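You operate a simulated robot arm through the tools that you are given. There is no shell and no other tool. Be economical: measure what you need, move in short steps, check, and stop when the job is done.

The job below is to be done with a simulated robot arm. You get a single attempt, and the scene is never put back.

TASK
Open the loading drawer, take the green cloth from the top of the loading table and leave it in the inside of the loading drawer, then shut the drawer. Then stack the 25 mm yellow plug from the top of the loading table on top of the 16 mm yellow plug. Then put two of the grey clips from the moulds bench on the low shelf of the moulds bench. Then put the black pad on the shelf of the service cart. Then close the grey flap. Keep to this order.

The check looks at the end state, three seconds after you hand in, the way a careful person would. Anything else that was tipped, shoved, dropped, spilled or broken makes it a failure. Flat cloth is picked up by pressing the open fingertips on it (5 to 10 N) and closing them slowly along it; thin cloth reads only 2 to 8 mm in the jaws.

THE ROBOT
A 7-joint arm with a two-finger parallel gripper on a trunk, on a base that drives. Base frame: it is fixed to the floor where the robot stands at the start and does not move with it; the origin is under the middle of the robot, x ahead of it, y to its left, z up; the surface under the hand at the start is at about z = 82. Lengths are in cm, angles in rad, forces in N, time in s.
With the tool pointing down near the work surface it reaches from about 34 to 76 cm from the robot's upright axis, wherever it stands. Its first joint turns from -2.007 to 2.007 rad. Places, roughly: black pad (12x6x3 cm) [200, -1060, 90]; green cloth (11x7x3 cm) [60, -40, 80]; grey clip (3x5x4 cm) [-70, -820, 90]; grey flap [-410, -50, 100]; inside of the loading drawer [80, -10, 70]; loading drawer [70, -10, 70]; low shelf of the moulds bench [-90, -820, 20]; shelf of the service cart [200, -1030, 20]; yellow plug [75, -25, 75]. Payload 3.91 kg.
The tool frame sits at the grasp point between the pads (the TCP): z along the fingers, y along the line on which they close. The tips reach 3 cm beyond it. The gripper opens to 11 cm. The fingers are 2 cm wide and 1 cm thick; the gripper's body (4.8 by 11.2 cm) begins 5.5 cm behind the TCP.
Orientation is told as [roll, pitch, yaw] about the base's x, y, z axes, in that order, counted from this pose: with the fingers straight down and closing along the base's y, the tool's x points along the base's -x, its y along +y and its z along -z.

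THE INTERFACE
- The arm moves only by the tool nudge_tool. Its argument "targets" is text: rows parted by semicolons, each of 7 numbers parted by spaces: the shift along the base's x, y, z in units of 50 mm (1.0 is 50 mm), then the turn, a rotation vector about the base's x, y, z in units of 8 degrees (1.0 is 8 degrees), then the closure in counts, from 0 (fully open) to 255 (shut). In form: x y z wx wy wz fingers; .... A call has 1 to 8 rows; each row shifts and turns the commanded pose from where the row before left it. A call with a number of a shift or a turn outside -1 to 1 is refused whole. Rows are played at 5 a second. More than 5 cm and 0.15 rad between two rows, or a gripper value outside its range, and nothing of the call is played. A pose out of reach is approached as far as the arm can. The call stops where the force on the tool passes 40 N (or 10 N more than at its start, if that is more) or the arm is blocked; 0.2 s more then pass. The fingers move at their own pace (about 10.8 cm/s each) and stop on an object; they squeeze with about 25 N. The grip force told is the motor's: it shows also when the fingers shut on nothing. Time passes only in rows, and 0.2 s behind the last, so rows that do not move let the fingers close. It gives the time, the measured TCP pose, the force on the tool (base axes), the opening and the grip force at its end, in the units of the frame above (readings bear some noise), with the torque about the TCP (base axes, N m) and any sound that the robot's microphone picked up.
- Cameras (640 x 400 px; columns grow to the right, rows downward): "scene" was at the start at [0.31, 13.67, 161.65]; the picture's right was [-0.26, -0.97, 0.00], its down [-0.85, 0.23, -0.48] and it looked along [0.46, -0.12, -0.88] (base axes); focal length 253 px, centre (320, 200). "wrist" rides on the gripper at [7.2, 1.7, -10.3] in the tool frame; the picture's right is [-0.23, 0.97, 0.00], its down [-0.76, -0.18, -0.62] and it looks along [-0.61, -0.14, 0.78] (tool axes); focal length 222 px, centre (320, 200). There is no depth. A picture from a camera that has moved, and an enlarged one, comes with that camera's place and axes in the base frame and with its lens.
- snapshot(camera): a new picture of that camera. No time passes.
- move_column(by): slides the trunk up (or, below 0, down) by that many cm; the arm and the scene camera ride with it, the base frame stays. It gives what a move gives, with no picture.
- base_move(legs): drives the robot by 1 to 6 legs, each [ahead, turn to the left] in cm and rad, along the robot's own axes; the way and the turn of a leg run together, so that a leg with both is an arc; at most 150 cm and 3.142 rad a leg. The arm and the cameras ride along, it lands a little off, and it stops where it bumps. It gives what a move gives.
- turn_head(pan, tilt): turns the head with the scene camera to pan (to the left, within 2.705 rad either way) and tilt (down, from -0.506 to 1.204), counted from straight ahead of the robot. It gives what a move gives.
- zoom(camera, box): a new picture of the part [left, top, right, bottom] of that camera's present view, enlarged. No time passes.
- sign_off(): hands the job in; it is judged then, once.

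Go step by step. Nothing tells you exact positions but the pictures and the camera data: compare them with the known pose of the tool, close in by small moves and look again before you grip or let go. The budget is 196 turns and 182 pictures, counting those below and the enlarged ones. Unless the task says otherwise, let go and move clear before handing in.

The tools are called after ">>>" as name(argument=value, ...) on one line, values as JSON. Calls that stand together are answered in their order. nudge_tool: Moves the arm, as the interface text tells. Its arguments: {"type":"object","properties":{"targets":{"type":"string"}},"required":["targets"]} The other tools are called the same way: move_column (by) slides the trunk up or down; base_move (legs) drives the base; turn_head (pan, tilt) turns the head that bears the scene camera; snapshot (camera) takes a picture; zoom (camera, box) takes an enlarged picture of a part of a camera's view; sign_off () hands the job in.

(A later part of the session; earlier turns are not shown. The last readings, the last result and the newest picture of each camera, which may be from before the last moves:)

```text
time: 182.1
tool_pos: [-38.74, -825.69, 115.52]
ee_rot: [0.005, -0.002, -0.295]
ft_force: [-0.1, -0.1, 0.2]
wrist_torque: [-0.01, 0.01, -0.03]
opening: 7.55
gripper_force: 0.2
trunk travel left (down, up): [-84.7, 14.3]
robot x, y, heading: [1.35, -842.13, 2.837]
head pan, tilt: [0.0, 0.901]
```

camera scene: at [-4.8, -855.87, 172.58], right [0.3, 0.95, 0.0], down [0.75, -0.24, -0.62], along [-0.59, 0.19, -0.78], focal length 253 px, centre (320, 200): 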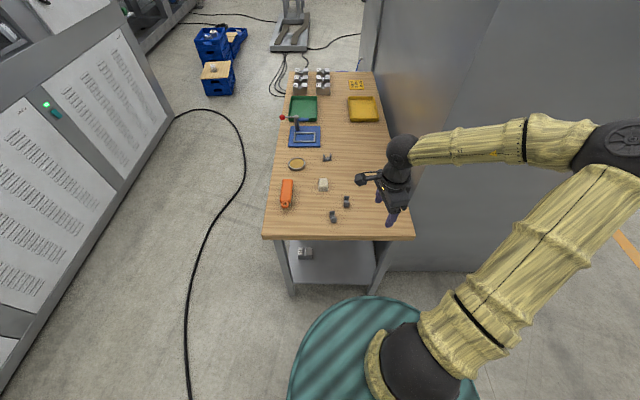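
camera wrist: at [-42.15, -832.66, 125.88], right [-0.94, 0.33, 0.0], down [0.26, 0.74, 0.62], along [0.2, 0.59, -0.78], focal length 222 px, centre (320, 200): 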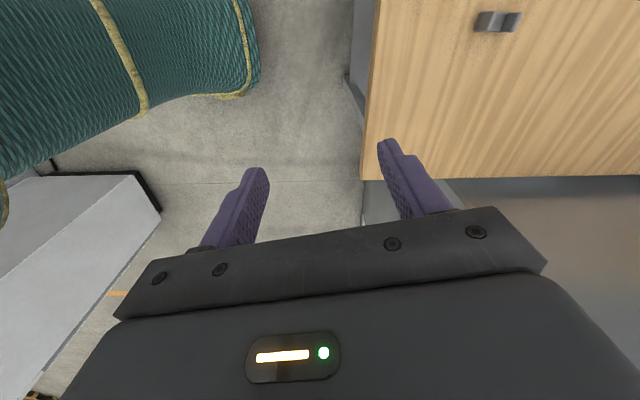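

The wrist can do it. Now pitching the hand toward the bench to about 30° below horizontal while moving forward a little.

>>> nudge_tool(targets="-0.3 0.09 0 0.287 0.958 0 80;-0.3 0.09 0 0.287 0.958 0 80;-0.3 0.09 0 0.287 0.958 0 80;-0.3 0.09 0 0.287 0.958 0 80;-0.3 0.09 0 0.287 0.958 0 80;-0.3 0.09 0 0.287 0.958 0 80;-0.3 0.09 0 0.287 0.958 0 80;0 0 0 0.14 0.47 0 80")

>>> snapshot(camera="wrist")

>>> snapshot(camera="scene")

```text
time: 183.9
tool_pos: [-49.36, -822.56, 115.52]
ee_rot: [-0.003, 1.048, -0.299]
ft_force: [0.2, 0.0, -0.7]
wrist_torque: [0.02, 0.01, -0.01]
opening: 7.54
gripper_force: 0.0
out of reach, approached as far as the arm can: row 4
trunk travel left (down, up): [-84.7, 14.3]
robot x, y, heading: [1.7, -841.9, 2.838]
head pan, tilt: [0.0, 0.901]
```

```text
115 pictures are left
camera wrist: at [-43.69, -822.43, 127.0], right [0.39, 0.9, -0.2], down [0.83, -0.44, -0.35], along [-0.4, -0.03, -0.92], focal length 222 px, centre (320, 200)
```

wrist: 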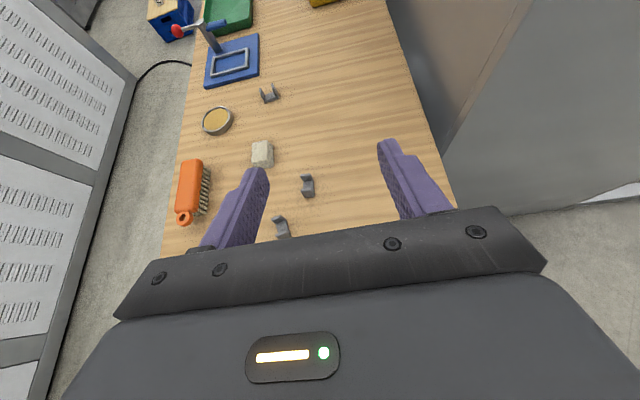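

```text
114 pictures are left
camera scene: at [-4.79, -855.93, 172.58], right [0.3, 0.95, 0.0], down [0.75, -0.24, -0.62], along [-0.59, 0.19, -0.78], focal length 253 px, centre (320, 200)
```

scene: 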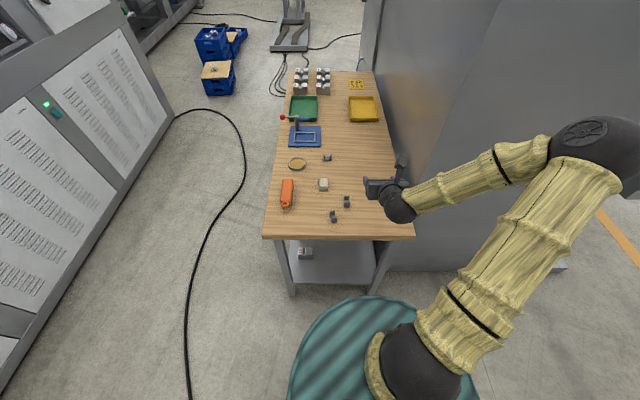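

The hand is tilted and clips are visible; I get C1 ≈ (-59.5,-832.8) and C2 ≈ (-65,-824.6), bench top z ≈ 85. Zooming on the clips for their shape.

>>> zoom(camera="wrist", box=[240, 70, 360, 240])

```text
2.35 times, centred on (300, 155) of wrist
camera zoom: at [-43.69, -822.43, 127.0], right [0.39, 0.9, -0.2], down [0.83, -0.44, -0.35], along [-0.4, -0.03, -0.92], focal length 523 px, centre (367, 306)
```

zoom: 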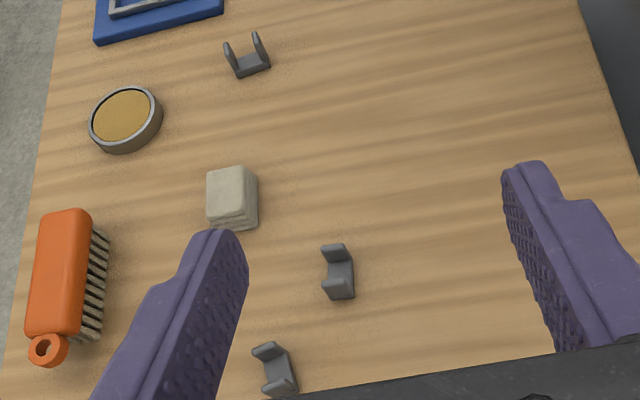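

The clips are U-channels, 3 cm wide, axis pointing inward; C1 is turned about 0.29 rad relative to the bench and is nearest, so it goes first. I'll yaw to match and descend toward it.

>>> nudge_tool(targets="-0.08 -0.246 -0.45 0 0 0.26 105;-0.08 -0.246 -0.45 0 0 0.26 105;-0.08 -0.246 -0.45 0 0 0.26 105;-0.08 -0.246 -0.45 0 0 0.26 105;-0.08 -0.246 -0.45 0 0 0.26 105;-0.08 -0.246 -0.45 0 0 0.26 105;-0.08 -0.246 -0.45 0 0 0.26 105;-0.08 -0.246 -0.45 0 0 0.26 105")

>>> snapshot(camera="wrist")

>>> zoom(camera="scene", box=[270, 160, 430, 260])

```text
time: 185.7
tool_pos: [-52.63, -832.23, 97.57]
ee_rot: [0.0, 1.046, -0.006]
ft_force: [-0.1, 0.4, 0.2]
wrist_torque: [0.0, 0.03, -0.02]
opening: 6.46
gripper_force: 0.0
trunk travel left (down, up): [-84.7, 14.3]
robot x, y, heading: [1.2, -841.9, 2.838]
head pan, tilt: [0.0, 0.901]
```

```text
112 pictures are left
camera wrist: at [-47.17, -830.5, 108.99], right [0.12, 0.97, -0.2], down [0.92, -0.18, -0.35], along [-0.37, -0.14, -0.92], focal length 222 px, centre (320, 200)
```

wrist: 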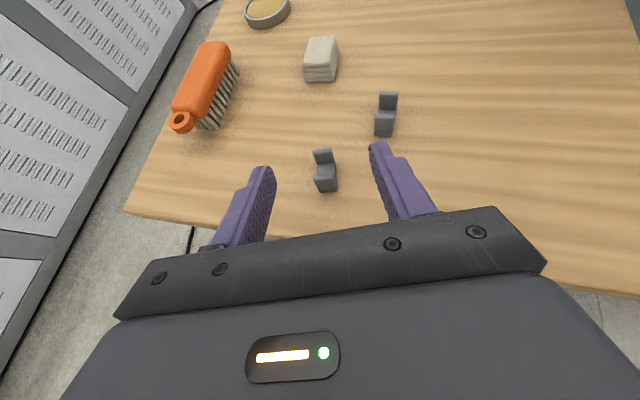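

```text
4.00 times, centred on (350, 210) of scene
camera zoom: at [-4.84, -855.89, 172.58], right [0.3, 0.95, 0.0], down [0.75, -0.24, -0.62], along [-0.59, 0.19, -0.78], focal length 1011 px, centre (200, 160)
```

zoom: 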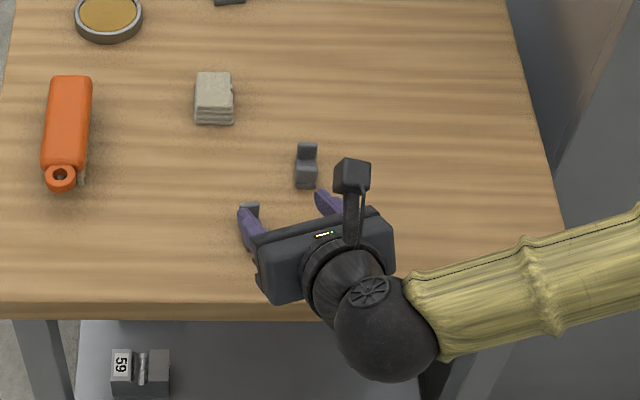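

C1 is centred between the fingers in y to within 0.4 cm. Descending to straddle it.

>>> nudge_tool(targets="-0.38 -0.03 -0.6 0 0 0 105;-0.38 -0.03 -0.6 0 0 0 105;-0.38 -0.03 -0.5 0 0 0 105")

>>> snapshot(camera="wrist")

>>> zoom(camera="scene", box=[300, 160, 400, 230])

```text
time: 186.5
tool_pos: [-58.3, -832.78, 89.11]
ee_rot: [-0.001, 1.046, -0.007]
ft_force: [0.3, 1.1, -0.9]
wrist_torque: [-0.02, -0.02, 0.0]
opening: 6.49
gripper_force: 0.1
trunk travel left (down, up): [-84.7, 14.3]
robot x, y, heading: [1.5, -841.68, 2.832]
head pan, tilt: [0.0, 0.901]
```

```text
110 pictures are left
camera wrist: at [-52.88, -831.12, 100.56], right [0.12, 0.97, -0.2], down [0.92, -0.18, -0.35], along [-0.37, -0.14, -0.92], focal length 222 px, centre (320, 200)
```

wrist: 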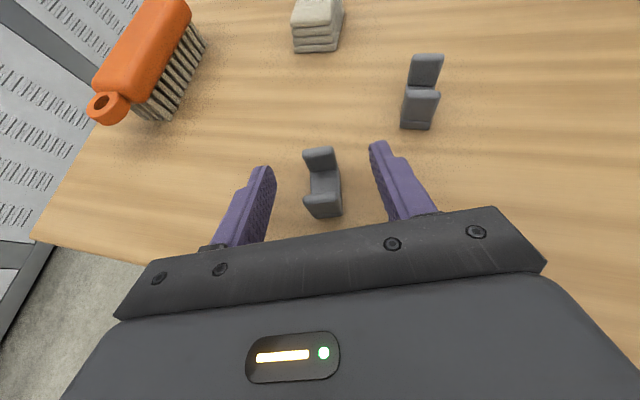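

```text
5.71 times, centred on (350, 195) of scene
camera zoom: at [-4.87, -855.9, 172.57], right [0.3, 0.95, 0.0], down [0.75, -0.24, -0.62], along [-0.59, 0.19, -0.78], focal length 1444 px, centre (149, 229)
```

zoom: 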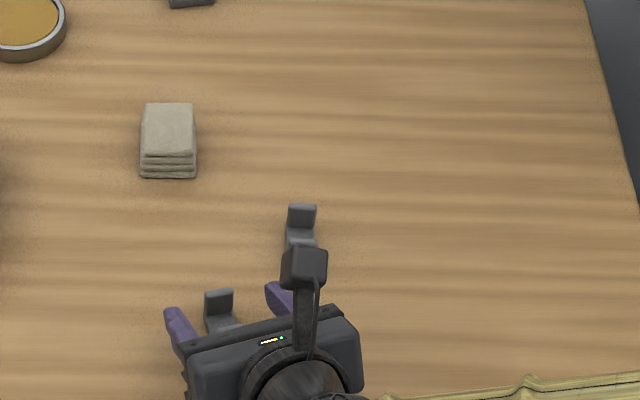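

Clip is straddled. Lowering in small steps, watching the force for table contact.

>>> nudge_tool(targets="-0.1 0 -0.1 0 0 0 105;0 0 -0.08 0 0 0 105;0 0 -0.06 0 0 0 105")

>>> zoom(camera="wrist", box=[220, 110, 420, 240])

```text
time: 187.3
tool_pos: [-58.89, -832.85, 87.81]
ee_rot: [-0.001, 1.045, -0.006]
ft_force: [0.0, -0.1, -0.1]
wrist_torque: [0.02, 0.02, -0.02]
opening: 6.47
gripper_force: 0.0
trunk travel left (down, up): [-84.7, 14.3]
robot x, y, heading: [1.03, -842.12, 2.832]
head pan, tilt: [0.0, 0.901]
```

```text
3.08 times, centred on (320, 175) of wrist
camera zoom: at [-53.34, -831.04, 99.27], right [0.12, 0.97, -0.2], down [0.92, -0.18, -0.35], along [-0.37, -0.14, -0.92], focal length 684 px, centre (320, 277)
```

zoom: 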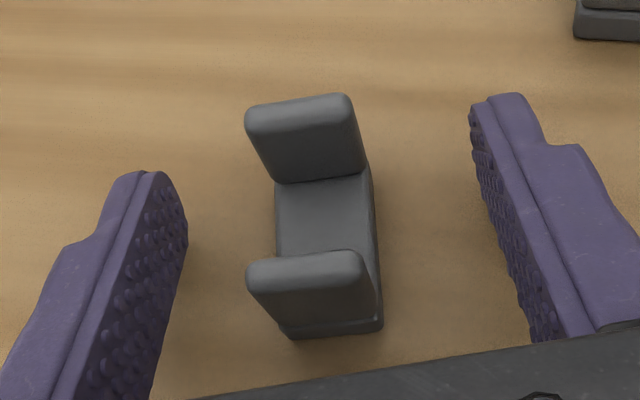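

Well placed. Closing on the clip.

>>> nudge_tool(targets="0 0 -0.04 0 0 0 140;0 0 0 0 0 0 165;0 0 0 0 0 0 180;0 0 0 0 0 0 200;0 0 0 0 0 0 230;0 0 0 0 0 0 255")

>>> zoom(camera="wrist", box=[220, 110, 420, 240])

```text
time: 188.7
tool_pos: [-58.73, -832.72, 87.61]
ee_rot: [-0.002, 1.046, -0.008]
ft_force: [0.3, -1.3, 0.3]
wrist_torque: [-0.04, 0.07, 0.01]
opening: 2.09
gripper_force: 25.4
trunk travel left (down, up): [-84.7, 14.3]
robot x, y, heading: [0.89, -841.8, 2.838]
head pan, tilt: [0.0, 0.901]
```

```text
3.08 times, centred on (320, 175) of wrist
camera zoom: at [-53.3, -831.08, 99.12], right [0.12, 0.97, -0.2], down [0.92, -0.18, -0.35], along [-0.37, -0.14, -0.92], focal length 684 px, centre (320, 277)
```

zoom: 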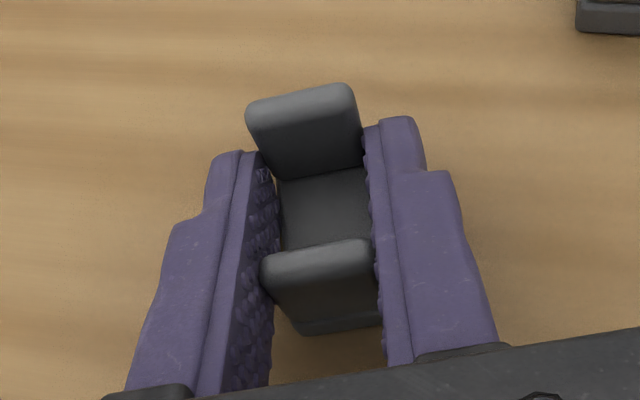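

C1 is gripped (2.1 cm wide). I'll lift it, back the base out past the bench edge, then lower the trunk toward the shelf.

>>> nudge_tool(targets="0 0 0.3 0 0 0 255;0 0 0.6 0 0 0 255;0 0 0.8 0 0 0 255;0.3 -0.09 0.5 0 0 -0.42 255;0.3 -0.09 0 0 0 -0.42 255;0.3 -0.09 0 0 0 -0.42 255;0.3 -0.09 0 0 0 -0.42 255;0 0 0 0 0 -0.42 255")

>>> base_move(legs=[[-28, 0]])

>>> snapshot(camera="scene")

>>> snapshot(camera="wrist")

```text
time: 190.5
tool_pos: [-52.64, -834.49, 98.6]
ee_rot: [0.0, 1.045, -0.302]
ft_force: [-0.1, 0.3, -0.2]
wrist_torque: [-0.02, 0.0, 0.02]
opening: 2.08
gripper_force: 25.2
trunk travel left (down, up): [-84.7, 14.3]
robot x, y, heading: [0.94, -842.07, 2.837]
head pan, tilt: [0.0, 0.901]
```

```text
time: 192.6
tool_pos: [-26.52, -843.21, 98.65]
ee_rot: [-0.001, 1.045, -0.292]
ft_force: [-1.1, 0.1, -0.3]
wrist_torque: [0.0, 0.02, 0.0]
opening: 2.12
gripper_force: 24.8
trunk travel left (down, up): [-84.7, 14.3]
robot x, y, heading: [27.51, -850.17, 2.85]
head pan, tilt: [0.0, 0.901]
```

```text
106 pictures are left
camera scene: at [21.63, -864.12, 172.58], right [0.29, 0.96, 0.0], down [0.75, -0.23, -0.62], along [-0.59, 0.18, -0.78], focal length 253 px, centre (320, 200)
```

scene: 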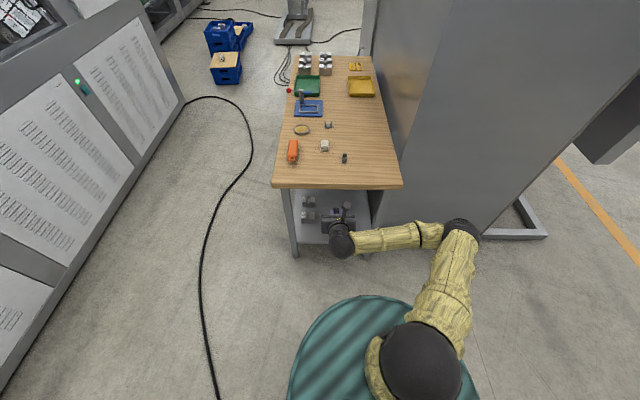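

```text
105 pictures are left
camera wrist: at [-20.81, -843.15, 110.11], right [0.39, 0.9, -0.2], down [0.83, -0.43, -0.35], along [-0.4, -0.03, -0.92], focal length 222 px, centre (320, 200)
```

wrist: 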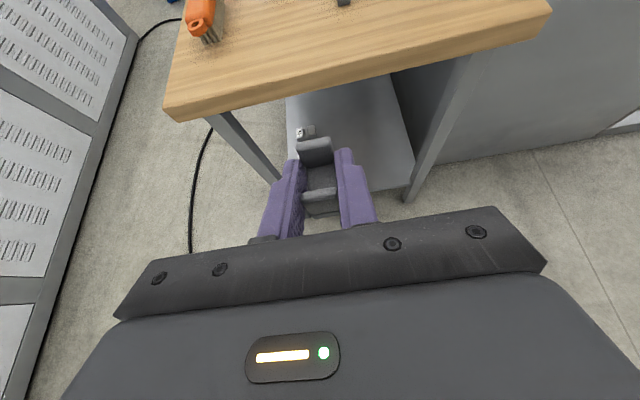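

The clip is clear of the bench edge. Lowering the trunk and looking at the shelf.

>>> move_column(by=-66)

>>> snapshot(camera="wrist")

>>> snapshot(camera="scene")

```text
refused: -66 is not a number from -40 to 40
```

```text
104 pictures are left
camera wrist: at [-20.81, -843.15, 110.11], right [0.39, 0.9, -0.2], down [0.83, -0.43, -0.35], along [-0.4, -0.03, -0.92], focal length 222 px, centre (320, 200)
```

wrist: 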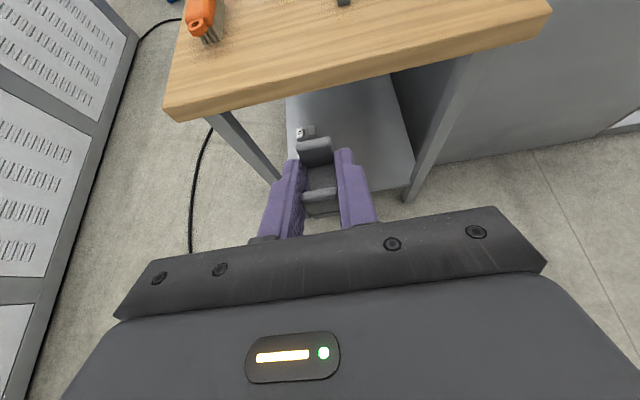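

```text
103 pictures are left
camera scene: at [21.63, -864.12, 172.58], right [0.29, 0.96, 0.0], down [0.75, -0.23, -0.62], along [-0.59, 0.18, -0.78], focal length 253 px, centre (320, 200)
```

scene: 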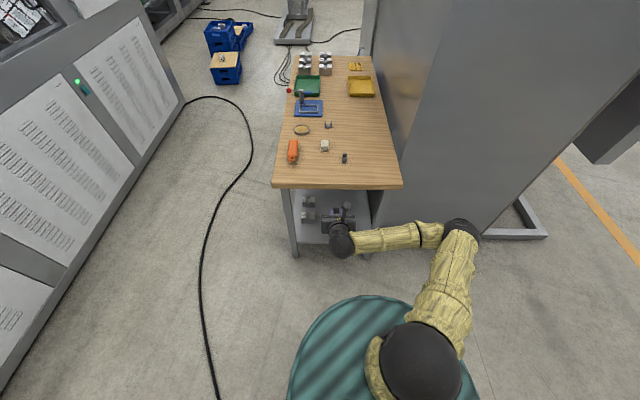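

The column moves at most 40 cm at once; splitting it.

>>> move_column(by=-36)

>>> move_column(by=-30)

>>> snapshot(camera="wrist")

>>> turn_head(pan=0, tilt=0.75)

>>> snapshot(camera="scene")

```text
time: 196.1
tool_pos: [-26.53, -843.24, 62.5]
ee_rot: [-0.003, 1.045, -0.292]
ft_force: [0.0, 0.5, -0.2]
wrist_torque: [0.02, -0.02, 0.02]
opening: 2.09
gripper_force: 24.9
trunk travel left (down, up): [-48.7, 50.3]
robot x, y, heading: [27.64, -849.83, 2.847]
head pan, tilt: [0.0, 0.901]
```

```text
time: 199.1
tool_pos: [-26.46, -843.15, 32.66]
ee_rot: [-0.001, 1.045, -0.291]
ft_force: [0.0, -0.5, -0.1]
wrist_torque: [0.0, 0.03, 0.04]
opening: 2.08
gripper_force: 25.4
trunk travel left (down, up): [-18.7, 80.3]
robot x, y, heading: [27.22, -850.03, 2.842]
head pan, tilt: [0.0, 0.901]
```

```text
102 pictures are left
camera wrist: at [-20.86, -843.13, 44.08], right [0.39, 0.9, -0.2], down [0.83, -0.43, -0.35], along [-0.4, -0.03, -0.92], focal length 222 px, centre (320, 200)
```

wrist: 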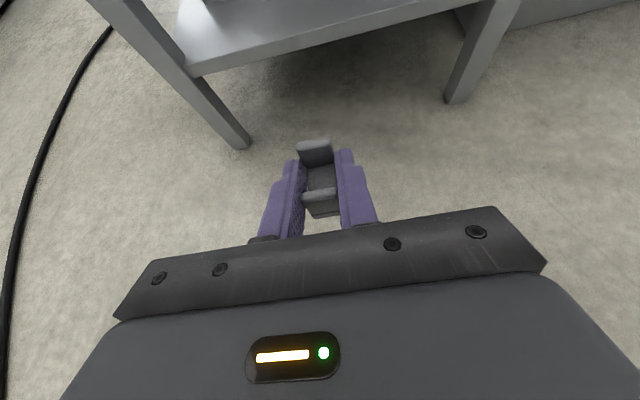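

```text
time: 199.8
tool_pos: [-26.62, -843.27, 32.57]
ee_rot: [-0.003, 1.045, -0.292]
ft_force: [-0.3, -0.5, 0.1]
wrist_torque: [-0.04, 0.01, -0.01]
opening: 2.09
gripper_force: 25.1
trunk travel left (down, up): [-18.7, 80.3]
robot x, y, heading: [27.57, -849.87, 2.844]
head pan, tilt: [0.0, 0.75]
```

```text
101 pictures are left
camera scene: at [20.84, -863.87, 107.76], right [0.29, 0.96, 0.0], down [0.65, -0.2, -0.73], along [-0.7, 0.21, -0.68], focal length 253 px, centre (320, 200)
```

scene: 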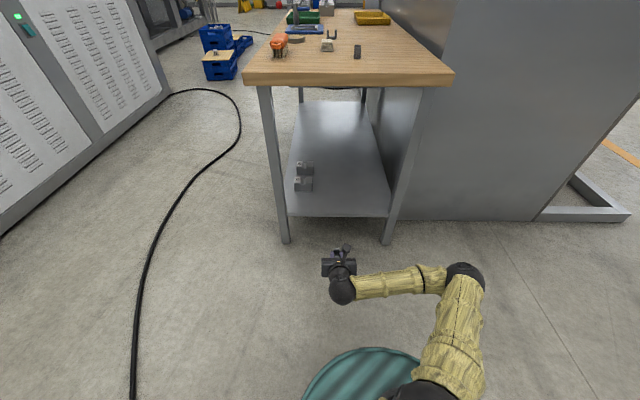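

The shelf is at z ≈ 21 with its front edge near x = -55.5, with room right of the two grey blocks. I'll drive in 18 cm and extend the arm over the shelf.

>>> base_move(legs=[[18, 0]])

>>> nudge_tool(targets="-0.82 0.44 0 0 0 0 255;-0.82 0.44 0 0 0 0 255;-0.82 0.44 0 0 0 0 255")

>>> snapshot(camera="wrist")

>>> snapshot(camera="scene")

```text
time: 201.5
tool_pos: [-43.88, -837.93, 32.62]
ee_rot: [-0.002, 1.047, -0.291]
ft_force: [0.1, -1.1, -0.5]
wrist_torque: [0.0, -0.01, 0.0]
opening: 2.07
gripper_force: 24.8
trunk travel left (down, up): [-18.7, 80.3]
robot x, y, heading: [10.24, -844.61, 2.848]
head pan, tilt: [0.0, 0.75]
```

```text
time: 202.3
tool_pos: [-56.32, -831.16, 32.57]
ee_rot: [-0.001, 1.046, -0.291]
ft_force: [-0.7, -0.4, 0.1]
wrist_torque: [0.01, -0.03, 0.02]
opening: 2.1
gripper_force: 25.0
trunk travel left (down, up): [-18.7, 80.3]
robot x, y, heading: [10.09, -844.64, 2.845]
head pan, tilt: [0.0, 0.75]
```

```text
100 pictures are left
camera wrist: at [-50.66, -831.1, 44.11], right [0.39, 0.9, -0.2], down [0.83, -0.43, -0.35], along [-0.4, -0.03, -0.92], focal length 222 px, centre (320, 200)
```

wrist: 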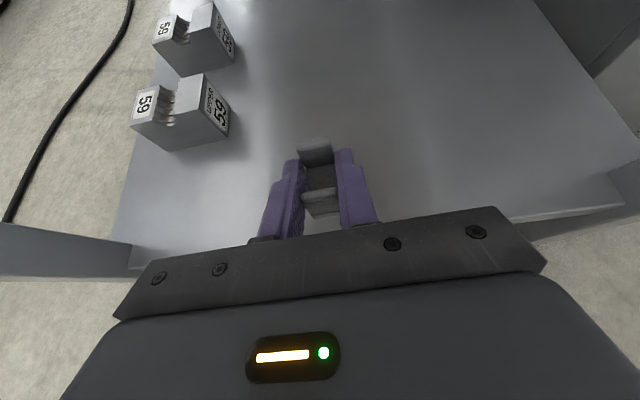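

```text
99 pictures are left
camera scene: at [3.51, -858.58, 107.76], right [0.29, 0.96, 0.0], down [0.65, -0.2, -0.73], along [-0.7, 0.21, -0.68], focal length 253 px, centre (320, 200)
```

scene: 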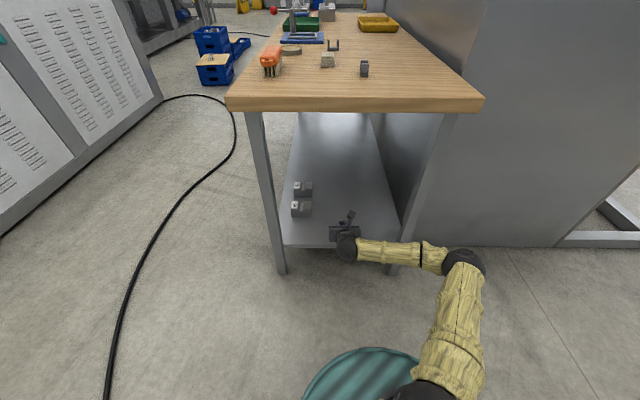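

The shelf area ahead is free. I'll back the base 4 cm and extend the arm 11 cm so the forearm stays clear of the right leg.

>>> base_move(legs=[[-4, 0]])

>>> nudge_tool(targets="-0.7 0.21 -0.3 0 0 0 255;-0.7 0.21 -0.3 0 0 0 255;-0.7 0.21 -0.3 0 0 0 255")

>>> snapshot(camera="wrist")

>>> zoom(camera="scene", box=[240, 150, 520, 310])

```text
time: 203.2
tool_pos: [-52.43, -832.58, 32.65]
ee_rot: [-0.001, 1.045, -0.291]
ft_force: [0.1, -0.5, -0.5]
wrist_torque: [-0.02, -0.02, 0.02]
opening: 2.07
gripper_force: 25.5
trunk travel left (down, up): [-18.7, 80.3]
robot x, y, heading: [13.74, -846.01, 2.851]
head pan, tilt: [0.0, 0.75]
```

```text
time: 204.0
tool_pos: [-62.88, -829.41, 28.1]
ee_rot: [0.001, 1.045, -0.29]
ft_force: [-0.6, 0.4, 0.6]
wrist_torque: [0.0, 0.0, 0.01]
opening: 2.08
gripper_force: 25.2
trunk travel left (down, up): [-18.7, 80.3]
robot x, y, heading: [14.11, -846.2, 2.847]
head pan, tilt: [0.0, 0.75]
```

```text
98 pictures are left
camera wrist: at [-57.2, -829.31, 39.57], right [0.39, 0.9, -0.2], down [0.83, -0.43, -0.35], along [-0.4, -0.03, -0.92], focal length 222 px, centre (320, 200)
```

wrist: 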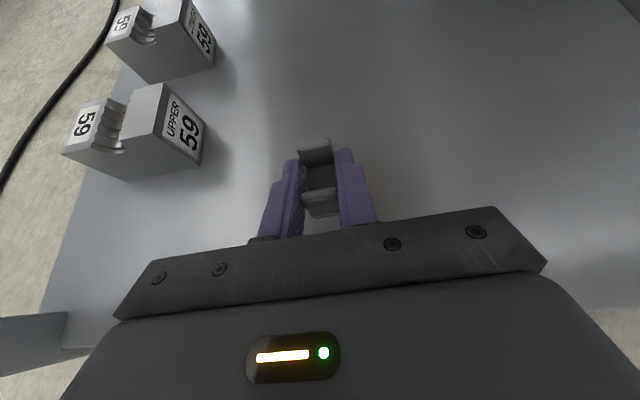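

```text
2.29 times, centred on (380, 230) of scene
camera zoom: at [7.39, -859.76, 107.77], right [0.29, 0.96, 0.0], down [0.65, -0.2, -0.73], along [-0.7, 0.21, -0.68], focal length 578 px, centre (183, 131)
```

zoom: 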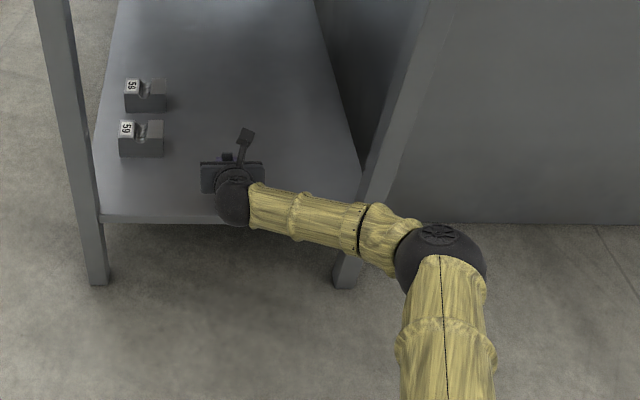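

Over the shelf 8 cm inside the edge. Lowering gently until contact.

>>> nudge_tool(targets="0 0 -0.3 0 0 0 255;0 0 -0.2 0 0 0 255;0 0 -0.1 0 0 0 255;0 0 -0.06 0 0 0 255")

>>> snapshot(camera="wrist")

```text
time: 205.0
tool_pos: [-62.92, -829.36, 25.17]
ee_rot: [-0.001, 1.049, -0.289]
ft_force: [-0.2, 0.7, 9.2]
wrist_torque: [0.03, 0.03, -0.01]
opening: 2.1
gripper_force: 25.3
trunk travel left (down, up): [-18.7, 80.3]
robot x, y, heading: [14.07, -845.83, 2.848]
head pan, tilt: [0.0, 0.75]
```

```text
96 pictures are left
camera wrist: at [-57.27, -829.23, 36.6], right [0.39, 0.9, -0.2], down [0.83, -0.43, -0.35], along [-0.4, -0.03, -0.92], focal length 222 px, centre (320, 200)
```

wrist: 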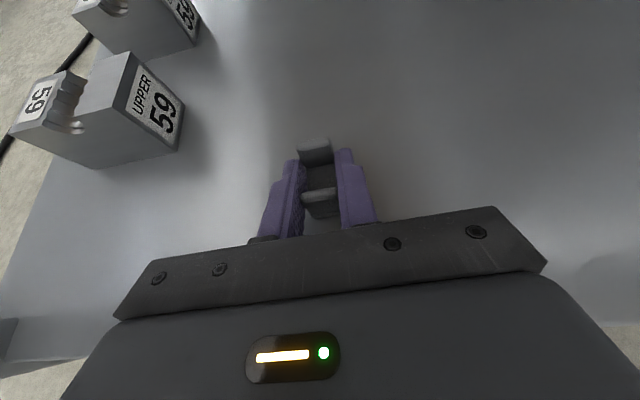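

Contact (9 N). Releasing and backing out along the hand's axis.

>>> nudge_tool(targets="0 0 0 0 0 0 200;0 0 0 0 0 0 160;0 0 0 0 0 0 130;0 0 0 0 0 0 120;0.2 -0.06 0.2 0 0 0 120;0.5 -0.15 0.4 0 0 0 120;0.6 -0.18 0.4 0 0 0 120;0.7 -0.21 0.3 0 0 0 120")

>>> snapshot(camera="wrist")

```text
time: 206.8
tool_pos: [-52.73, -832.43, 31.66]
ee_rot: [0.001, 1.045, -0.292]
ft_force: [1.0, 0.1, -0.3]
wrist_torque: [-0.01, 0.03, -0.03]
opening: 5.8
gripper_force: 0.1
trunk travel left (down, up): [-18.7, 80.3]
robot x, y, heading: [14.27, -846.17, 2.846]
head pan, tilt: [0.0, 0.75]
```

```text
95 pictures are left
camera wrist: at [-47.05, -832.3, 43.09], right [0.39, 0.9, -0.2], down [0.83, -0.43, -0.35], along [-0.4, -0.03, -0.92], focal length 222 px, centre (320, 200)
```

wrist: 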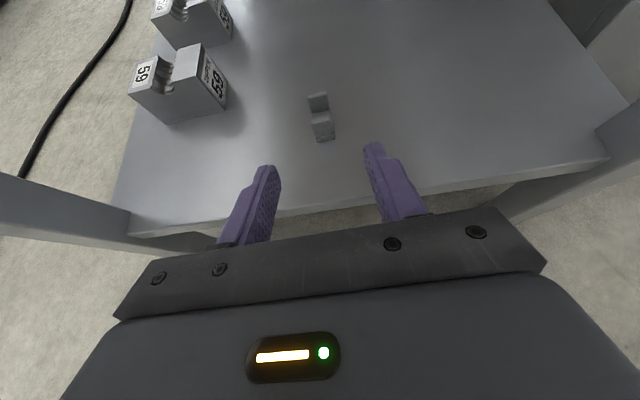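

The first clip stands on the shelf. Backing out, raising, and going for the second clip.

>>> base_move(legs=[[-18, 0]])

>>> move_column(by=40)

>>> move_column(by=27)

>>> base_move(legs=[[26, 0]])

>>> snapshot(camera="wrist")

```text
time: 208.5
tool_pos: [-35.4, -837.93, 31.59]
ee_rot: [-0.003, 1.045, -0.288]
ft_force: [0.0, -0.1, 0.4]
wrist_torque: [0.01, 0.0, -0.02]
opening: 5.8
gripper_force: 0.1
trunk travel left (down, up): [-18.7, 80.3]
robot x, y, heading: [31.73, -851.42, 2.847]
head pan, tilt: [0.0, 0.75]
```

```text
time: 212.3
tool_pos: [-35.4, -837.94, 71.62]
ee_rot: [-0.003, 1.046, -0.289]
ft_force: [0.6, -0.2, -0.4]
wrist_torque: [0.02, 0.02, 0.01]
opening: 5.8
gripper_force: 0.1
trunk travel left (down, up): [-58.7, 40.3]
robot x, y, heading: [31.5, -851.09, 2.85]
head pan, tilt: [0.0, 0.75]
```

```text
time: 215.1
tool_pos: [-35.29, -837.91, 98.58]
ee_rot: [-0.001, 1.046, -0.288]
ft_force: [0.0, -0.7, 0.6]
wrist_torque: [0.02, -0.01, 0.0]
opening: 5.83
gripper_force: 0.0
trunk travel left (down, up): [-85.7, 13.3]
robot x, y, heading: [31.56, -851.07, 2.848]
head pan, tilt: [0.0, 0.75]
```

```text
time: 217.2
tool_pos: [-60.57, -830.38, 98.55]
ee_rot: [-0.003, 1.046, -0.289]
ft_force: [-0.4, 0.5, -0.2]
wrist_torque: [-0.01, 0.01, -0.02]
opening: 5.81
gripper_force: 0.1
trunk travel left (down, up): [-85.7, 13.3]
robot x, y, heading: [6.39, -843.92, 2.852]
head pan, tilt: [0.0, 0.75]
```

```text
94 pictures are left
camera wrist: at [-54.91, -830.25, 110.02], right [0.38, 0.9, -0.2], down [0.83, -0.43, -0.35], along [-0.4, -0.03, -0.92], focal length 222 px, centre (320, 200)
```

wrist: 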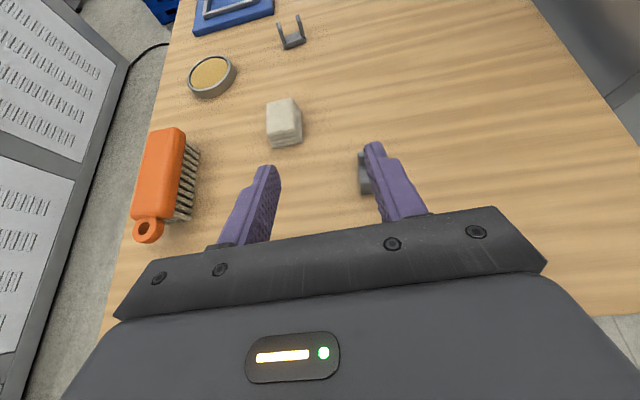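

The second clip is hidden behind the right finger. Shifting right to centre on it.

>>> nudge_tool(targets="0.25 0.82 -0.2 0 0 0 105;0 0 -0.2 0 0 0 105")

>>> snapshot(camera="wrist")

```text
time: 217.8
tool_pos: [-59.29, -826.36, 96.24]
ee_rot: [0.001, 1.043, -0.287]
ft_force: [0.0, -0.5, -0.4]
wrist_torque: [0.0, 0.0, 0.0]
opening: 6.46
gripper_force: 0.1
trunk travel left (down, up): [-85.7, 13.3]
robot x, y, heading: [6.67, -843.56, 2.851]
head pan, tilt: [0.0, 0.75]
```

```text
93 pictures are left
camera wrist: at [-53.52, -826.2, 107.8], right [0.38, 0.9, -0.2], down [0.83, -0.43, -0.35], along [-0.4, -0.03, -0.92], focal length 222 px, centre (320, 200)
```

wrist: 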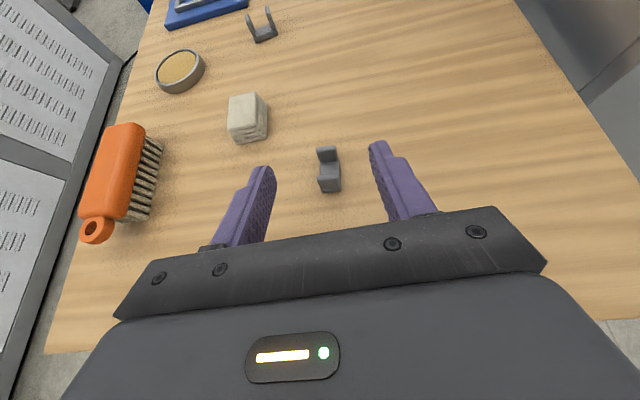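

C2 is centred at (-64.9,-824.7), aligned with the hand. Descending onto it.

>>> nudge_tool(targets="-0.36 0.11 -0.5 0 0 0 105;-0.36 0.11 -0.5 0 0 0 105;-0.36 0.11 -0.4 0 0 0 105;0 0 -0.2 0 0 0 105")

>>> zoom(camera="wrist", box=[220, 110, 420, 240])

```text
time: 218.8
tool_pos: [-64.68, -824.64, 88.55]
ee_rot: [-0.002, 1.045, -0.287]
ft_force: [-0.8, 0.0, 0.3]
wrist_torque: [0.03, 0.02, 0.01]
opening: 6.46
gripper_force: 0.1
trunk travel left (down, up): [-85.7, 13.3]
robot x, y, heading: [6.27, -843.5, 2.852]
head pan, tilt: [0.0, 0.75]
```

```text
3.08 times, centred on (320, 175) of wrist
camera zoom: at [-58.98, -824.46, 100.05], right [0.38, 0.9, -0.2], down [0.83, -0.43, -0.35], along [-0.4, -0.03, -0.92], focal length 684 px, centre (320, 277)
```

zoom: 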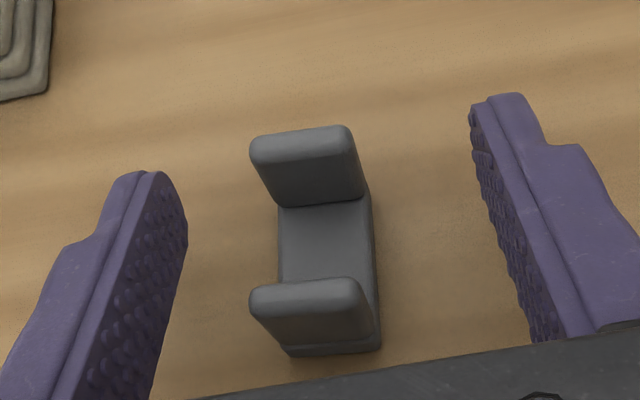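

Lowering the last 9 mm and closing.

>>> nudge_tool(targets="0.04 -0.01 -0.1 0 0 0 105;0 0 -0.08 0 0 0 140;0 0 0 0 0 0 165;0 0 0 0 0 0 180;0 0 0 0 0 0 200;0 0 0 0 0 0 230;0 0 0 0 0 0 255")

>>> zoom(camera="wrist", box=[220, 110, 420, 240])

```text
time: 220.4
tool_pos: [-64.44, -824.6, 87.72]
ee_rot: [-0.003, 1.046, -0.288]
ft_force: [0.5, 1.0, 0.7]
wrist_torque: [0.0, 0.0, -0.02]
opening: 2.08
gripper_force: 24.4
trunk travel left (down, up): [-85.7, 13.3]
robot x, y, heading: [6.77, -843.34, 2.855]
head pan, tilt: [0.0, 0.75]
```

```text
3.08 times, centred on (320, 175) of wrist
camera zoom: at [-58.77, -824.48, 99.22], right [0.38, 0.9, -0.2], down [0.83, -0.43, -0.35], along [-0.4, -0.03, -0.92], focal length 684 px, centre (320, 277)
```

zoom: 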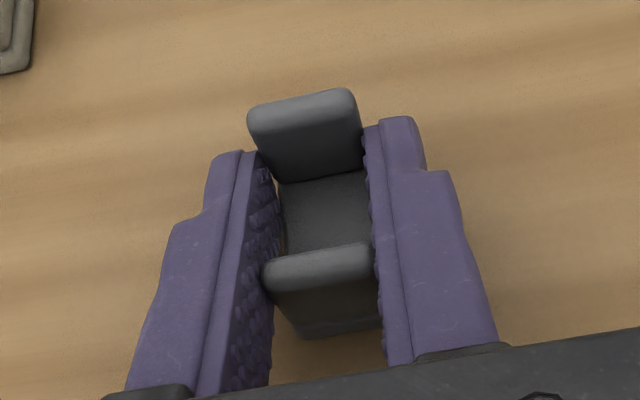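

Second clip gripped. Lifting, shifting right 5 cm, backing out and lowering again.

>>> nudge_tool(targets="0 0 0.3 0 0 0 255;0 0 0.6 0 0 0 255;0 0 0.8 0 0 0 255;0.15 0.5 0.5 0 0 0 255;0.15 0.5 0 0 0 0 255")

>>> base_move(legs=[[-28, 0]])

>>> move_column(by=-40)

>>> move_column(by=-26)

>>> base_move(legs=[[15, 0]])

>>> snapshot(camera="wrist")

>>> snapshot(camera="scene")

```text
time: 221.6
tool_pos: [-62.79, -819.79, 98.48]
ee_rot: [-0.002, 1.047, -0.288]
ft_force: [0.3, 1.0, -0.4]
wrist_torque: [0.01, 0.01, 0.01]
opening: 2.1
gripper_force: 25.2
trunk travel left (down, up): [-85.7, 13.3]
robot x, y, heading: [6.2, -843.6, 2.852]
head pan, tilt: [0.0, 0.75]
```

```text
time: 223.7
tool_pos: [-36.37, -827.3, 98.47]
ee_rot: [-0.002, 1.046, -0.295]
ft_force: [0.4, -0.8, -0.5]
wrist_torque: [0.01, 0.03, 0.01]
opening: 2.08
gripper_force: 25.2
trunk travel left (down, up): [-85.7, 13.3]
robot x, y, heading: [32.14, -851.58, 2.844]
head pan, tilt: [0.0, 0.75]
```

```text
time: 227.6
tool_pos: [-36.38, -827.24, 58.45]
ee_rot: [-0.001, 1.044, -0.295]
ft_force: [-0.2, -0.5, 0.7]
wrist_torque: [-0.01, 0.01, 0.03]
opening: 2.09
gripper_force: 25.2
trunk travel left (down, up): [-45.7, 53.3]
robot x, y, heading: [32.48, -851.74, 2.847]
head pan, tilt: [0.0, 0.75]
```

```text
time: 230.2
tool_pos: [-36.38, -827.23, 32.5]
ee_rot: [0.0, 1.044, -0.295]
ft_force: [0.4, 0.1, -0.4]
wrist_torque: [-0.01, -0.03, -0.03]
opening: 2.1
gripper_force: 24.5
trunk travel left (down, up): [-19.7, 79.3]
robot x, y, heading: [32.52, -851.28, 2.841]
head pan, tilt: [0.0, 0.75]
```

```text
time: 231.8
tool_pos: [-50.91, -822.57, 32.4]
ee_rot: [-0.002, 1.044, -0.296]
ft_force: [-1.6, -0.4, -0.2]
wrist_torque: [0.01, -0.01, -0.04]
opening: 2.12
gripper_force: 25.1
trunk travel left (down, up): [-19.7, 79.3]
robot x, y, heading: [18.11, -847.35, 2.841]
head pan, tilt: [0.0, 0.75]
```

```text
90 pictures are left
camera wrist: at [-45.21, -822.41, 43.9], right [0.39, 0.9, -0.2], down [0.83, -0.44, -0.35], along [-0.4, -0.03, -0.92], focal length 222 px, centre (320, 200)
```

wrist: 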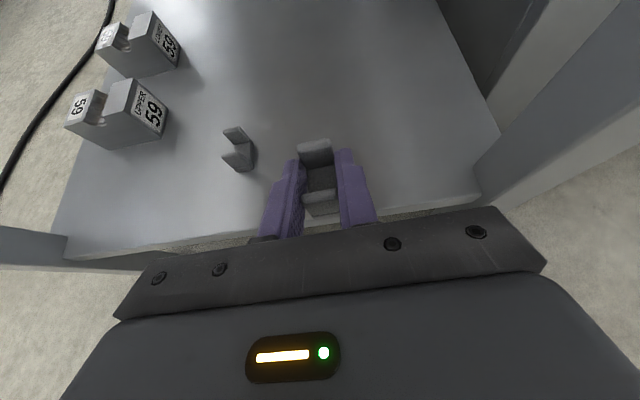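

```text
89 pictures are left
camera scene: at [11.23, -860.89, 108.76], right [0.3, 0.95, 0.0], down [0.65, -0.2, -0.73], along [-0.7, 0.22, -0.68], focal length 253 px, centre (320, 200)
```

scene: 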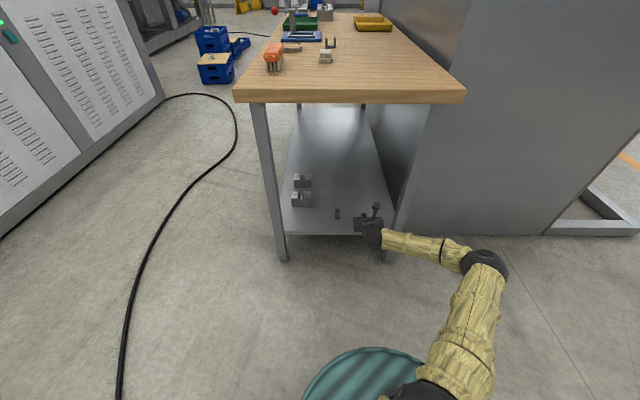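

Good spacing from the first clip. Extending over the shelf, nudging slightly left for leg clearance, and lowering.

>>> nudge_tool(targets="-0.67 0.1 -0.25 0 0 0 255;-0.67 0.1 -0.25 0 0 0 255;-0.66 0.09 -0.25 0 0 0 255;0 0 -0.2 0 0 0 255")

>>> snapshot(camera="wrist")

>>> zoom(camera="scene", box=[260, 150, 540, 310])

```text
time: 232.8
tool_pos: [-60.94, -821.04, 27.48]
ee_rot: [0.0, 1.045, -0.298]
ft_force: [0.9, -0.3, 1.0]
wrist_torque: [-0.03, 0.0, -0.02]
opening: 2.09
gripper_force: 25.6
trunk travel left (down, up): [-19.7, 79.3]
robot x, y, heading: [18.24, -846.86, 2.841]
head pan, tilt: [0.0, 0.75]
```

```text
88 pictures are left
camera wrist: at [-55.27, -820.99, 39.05], right [0.39, 0.9, -0.2], down [0.83, -0.44, -0.35], along [-0.4, -0.03, -0.92], focal length 222 px, centre (320, 200)
```

wrist: 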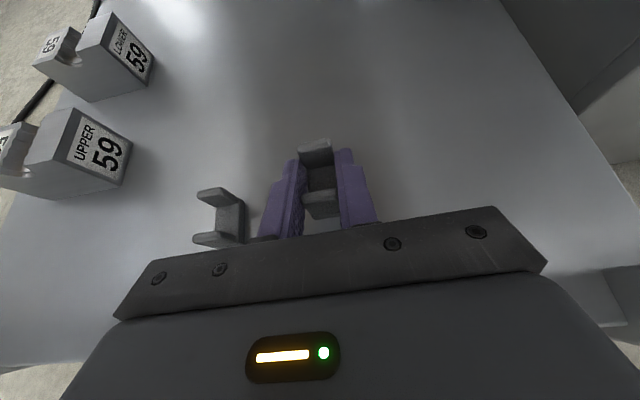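

```text
2.29 times, centred on (400, 230) of scene
camera zoom: at [11.24, -860.9, 108.77], right [0.3, 0.95, 0.0], down [0.65, -0.2, -0.73], along [-0.7, 0.22, -0.68], focal length 578 px, centre (137, 131)
```

zoom: 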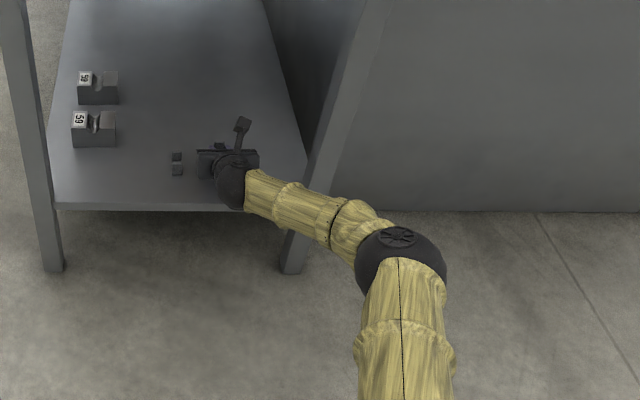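

Clear of the first clip. Lowering to contact.

>>> nudge_tool(targets="0 0 -0.25 0 0 0 255;0 0 -0.12 0 0 0 255;0 0 -0.08 0 0 0 255;0 0 -0.05 0 0 0 255")

```text
time: 233.8
tool_pos: [-60.93, -821.0, 25.15]
ee_rot: [-0.003, 1.049, -0.299]
ft_force: [0.2, 0.1, 3.2]
wrist_torque: [0.0, 0.01, 0.0]
opening: 2.1
gripper_force: 24.8
trunk travel left (down, up): [-19.7, 79.3]
robot x, y, heading: [17.96, -847.45, 2.84]
head pan, tilt: [0.0, 0.75]
```

Contact. Releasing and backing out.

>>> nudge_tool(targets="0 0 0 0 0 0 200;0 0 0 0 0 0 165;0 0 0 0 0 0 145;0 0 0 0 0 0 145;0.2 -0.06 0.2 0 0 0 145;0.5 -0.15 0.4 0 0 0 145;0.6 -0.18 0.4 0 0 0 145;0.7 -0.21 0.3 0 0 0 145")

>>> snapshot(camera="wrist")

```text
time: 235.6
tool_pos: [-51.02, -824.2, 31.58]
ee_rot: [0.001, 1.047, -0.297]
ft_force: [0.4, 1.4, 1.1]
wrist_torque: [0.01, 0.0, -0.02]
opening: 4.74
gripper_force: 0.1
trunk travel left (down, up): [-19.7, 79.3]
robot x, y, heading: [17.88, -846.95, 2.841]
head pan, tilt: [0.0, 0.75]
```

```text
86 pictures are left
camera wrist: at [-45.31, -824.18, 43.04], right [0.39, 0.9, -0.2], down [0.83, -0.44, -0.35], along [-0.4, -0.03, -0.92], focal length 222 px, centre (320, 200)
```

wrist: 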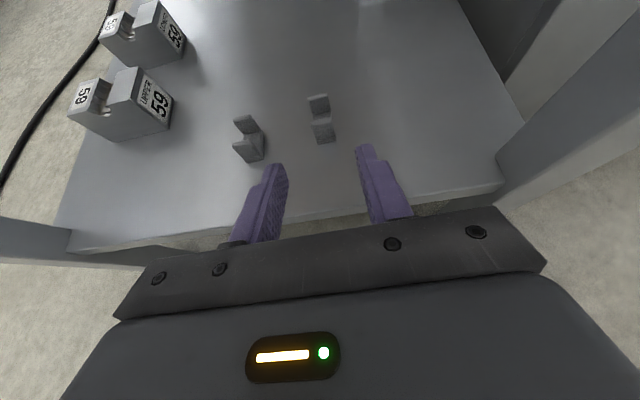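

Both clips stand on the low shelf. Next, the black pad: I'll back off, raise and look toward the service cart.

>>> base_move(legs=[[-16, 0]])

>>> move_column(by=40)

>>> move_column(by=30)

>>> turn_head(pan=2.6, tilt=0.45)

>>> snapshot(camera="scene")

>>> turn_head(pan=1.7, tilt=0.5)

>>> snapshot(camera="scene")

```text
time: 237.1
tool_pos: [-35.72, -829.29, 31.5]
ee_rot: [-0.002, 1.046, -0.295]
ft_force: [-0.5, -0.4, 0.7]
wrist_torque: [0.0, 0.02, -0.02]
opening: 4.76
gripper_force: 0.1
trunk travel left (down, up): [-19.7, 79.3]
robot x, y, heading: [33.41, -851.97, 2.845]
head pan, tilt: [0.0, 0.75]
```

```text
time: 240.9
tool_pos: [-35.75, -829.28, 71.5]
ee_rot: [0.001, 1.045, -0.295]
ft_force: [-0.8, -0.1, -0.5]
wrist_torque: [0.02, -0.04, -0.03]
opening: 4.73
gripper_force: 0.0
trunk travel left (down, up): [-59.7, 39.3]
robot x, y, heading: [33.3, -851.99, 2.843]
head pan, tilt: [0.0, 0.75]
```

```text
time: 243.9
tool_pos: [-35.71, -829.19, 101.55]
ee_rot: [-0.001, 1.046, -0.294]
ft_force: [0.6, 0.1, 0.7]
wrist_torque: [0.01, 0.01, -0.01]
opening: 4.75
gripper_force: 0.1
trunk travel left (down, up): [-89.7, 9.3]
robot x, y, heading: [33.31, -851.79, 2.843]
head pan, tilt: [0.0, 0.75]
```

```text
time: 246.3
tool_pos: [-35.77, -829.17, 101.45]
ee_rot: [-0.001, 1.045, -0.294]
ft_force: [0.0, -0.4, 0.2]
wrist_torque: [0.01, 0.02, 0.01]
opening: 4.75
gripper_force: 0.0
trunk travel left (down, up): [-89.7, 9.3]
robot x, y, heading: [33.18, -851.89, 2.844]
head pan, tilt: [2.601, 0.45]
```

```text
85 pictures are left
camera scene: at [40.73, -874.99, 181.41], right [-0.75, -0.67, 0.0], down [-0.29, 0.32, -0.9], along [0.6, -0.67, -0.44], focal length 253 px, centre (320, 200)
```

scene: 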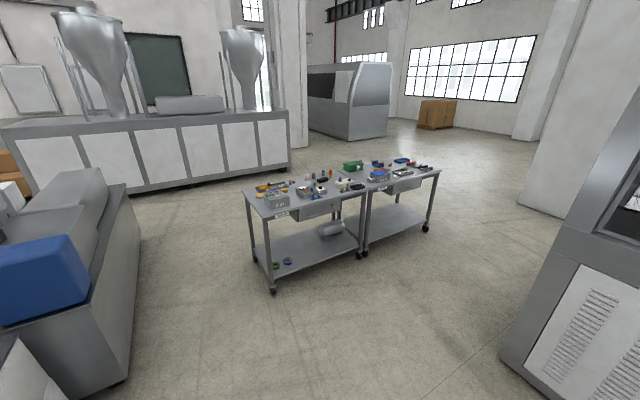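

```text
time: 247.5
tool_pos: [-35.7, -829.25, 101.55]
ee_rot: [-0.001, 1.045, -0.295]
ft_force: [0.9, 1.4, -0.4]
wrist_torque: [-0.03, -0.04, -0.01]
opening: 4.75
gripper_force: 0.0
trunk travel left (down, up): [-89.7, 9.3]
robot x, y, heading: [33.43, -852.04, 2.841]
head pan, tilt: [1.7, 0.499]
```

```text
84 pictures are left
camera scene: at [33.07, -877.11, 180.96], right [-0.99, 0.17, 0.0], down [0.08, 0.47, -0.88], along [-0.15, -0.87, -0.48], focal length 253 px, centre (320, 200)
```

scene: 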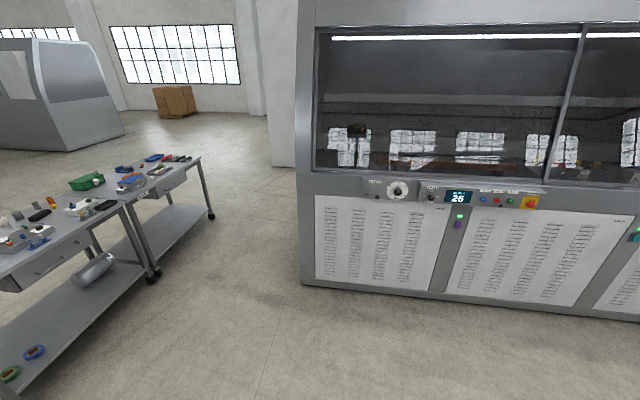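

Two carts are visible. Zooming to read labels and find the pad, and tilting down to trace the floor cable.

>>> turn_head(pan=2.6, tilt=0.45)

>>> zoom(camera="scene", box=[235, 140, 445, 300])

>>> turn_head(pan=2.4, tilt=1.1)

>>> snapshot(camera="scene")

```text
time: 248.7
tool_pos: [-35.65, -829.24, 101.55]
ee_rot: [-0.002, 1.047, -0.296]
ft_force: [0.3, -0.1, 0.1]
wrist_torque: [0.02, 0.0, 0.05]
opening: 4.76
gripper_force: 0.1
trunk travel left (down, up): [-89.7, 9.3]
robot x, y, heading: [33.21, -851.79, 2.845]
head pan, tilt: [2.601, 0.45]
```

```text
2.50 times, centred on (340, 220) of scene
camera zoom: at [40.73, -874.99, 181.41], right [-0.75, -0.67, 0.0], down [-0.29, 0.32, -0.9], along [0.6, -0.67, -0.44], focal length 632 px, centre (270, 150)
```

zoom: 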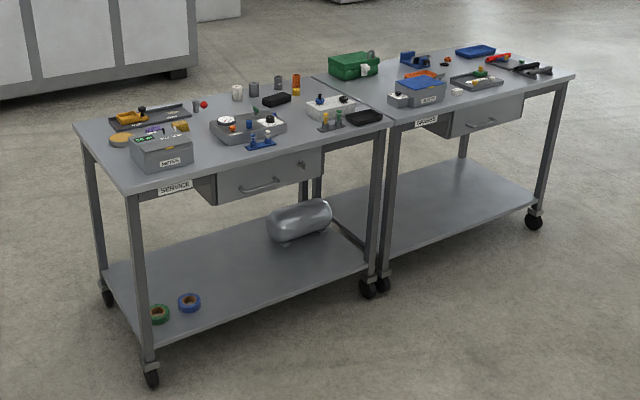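

```text
time: 249.7
tool_pos: [-35.68, -829.2, 101.48]
ee_rot: [-0.002, 1.045, -0.295]
ft_force: [0.1, 0.4, 0.2]
wrist_torque: [0.02, 0.0, -0.01]
opening: 4.73
gripper_force: 0.0
trunk travel left (down, up): [-89.7, 9.3]
robot x, y, heading: [33.55, -852.05, 2.846]
head pan, tilt: [2.4, 1.1]
```

```text
82 pictures are left
camera scene: at [37.8, -873.59, 176.2], right [-0.86, -0.51, 0.0], down [-0.45, 0.77, -0.45], along [0.23, -0.39, -0.89], focal length 253 px, centre (320, 200)
```

scene: 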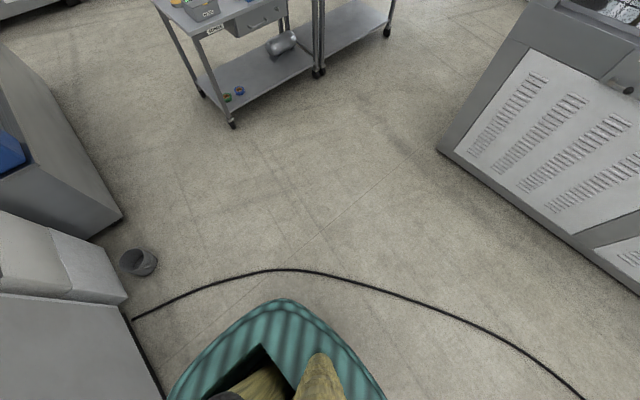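

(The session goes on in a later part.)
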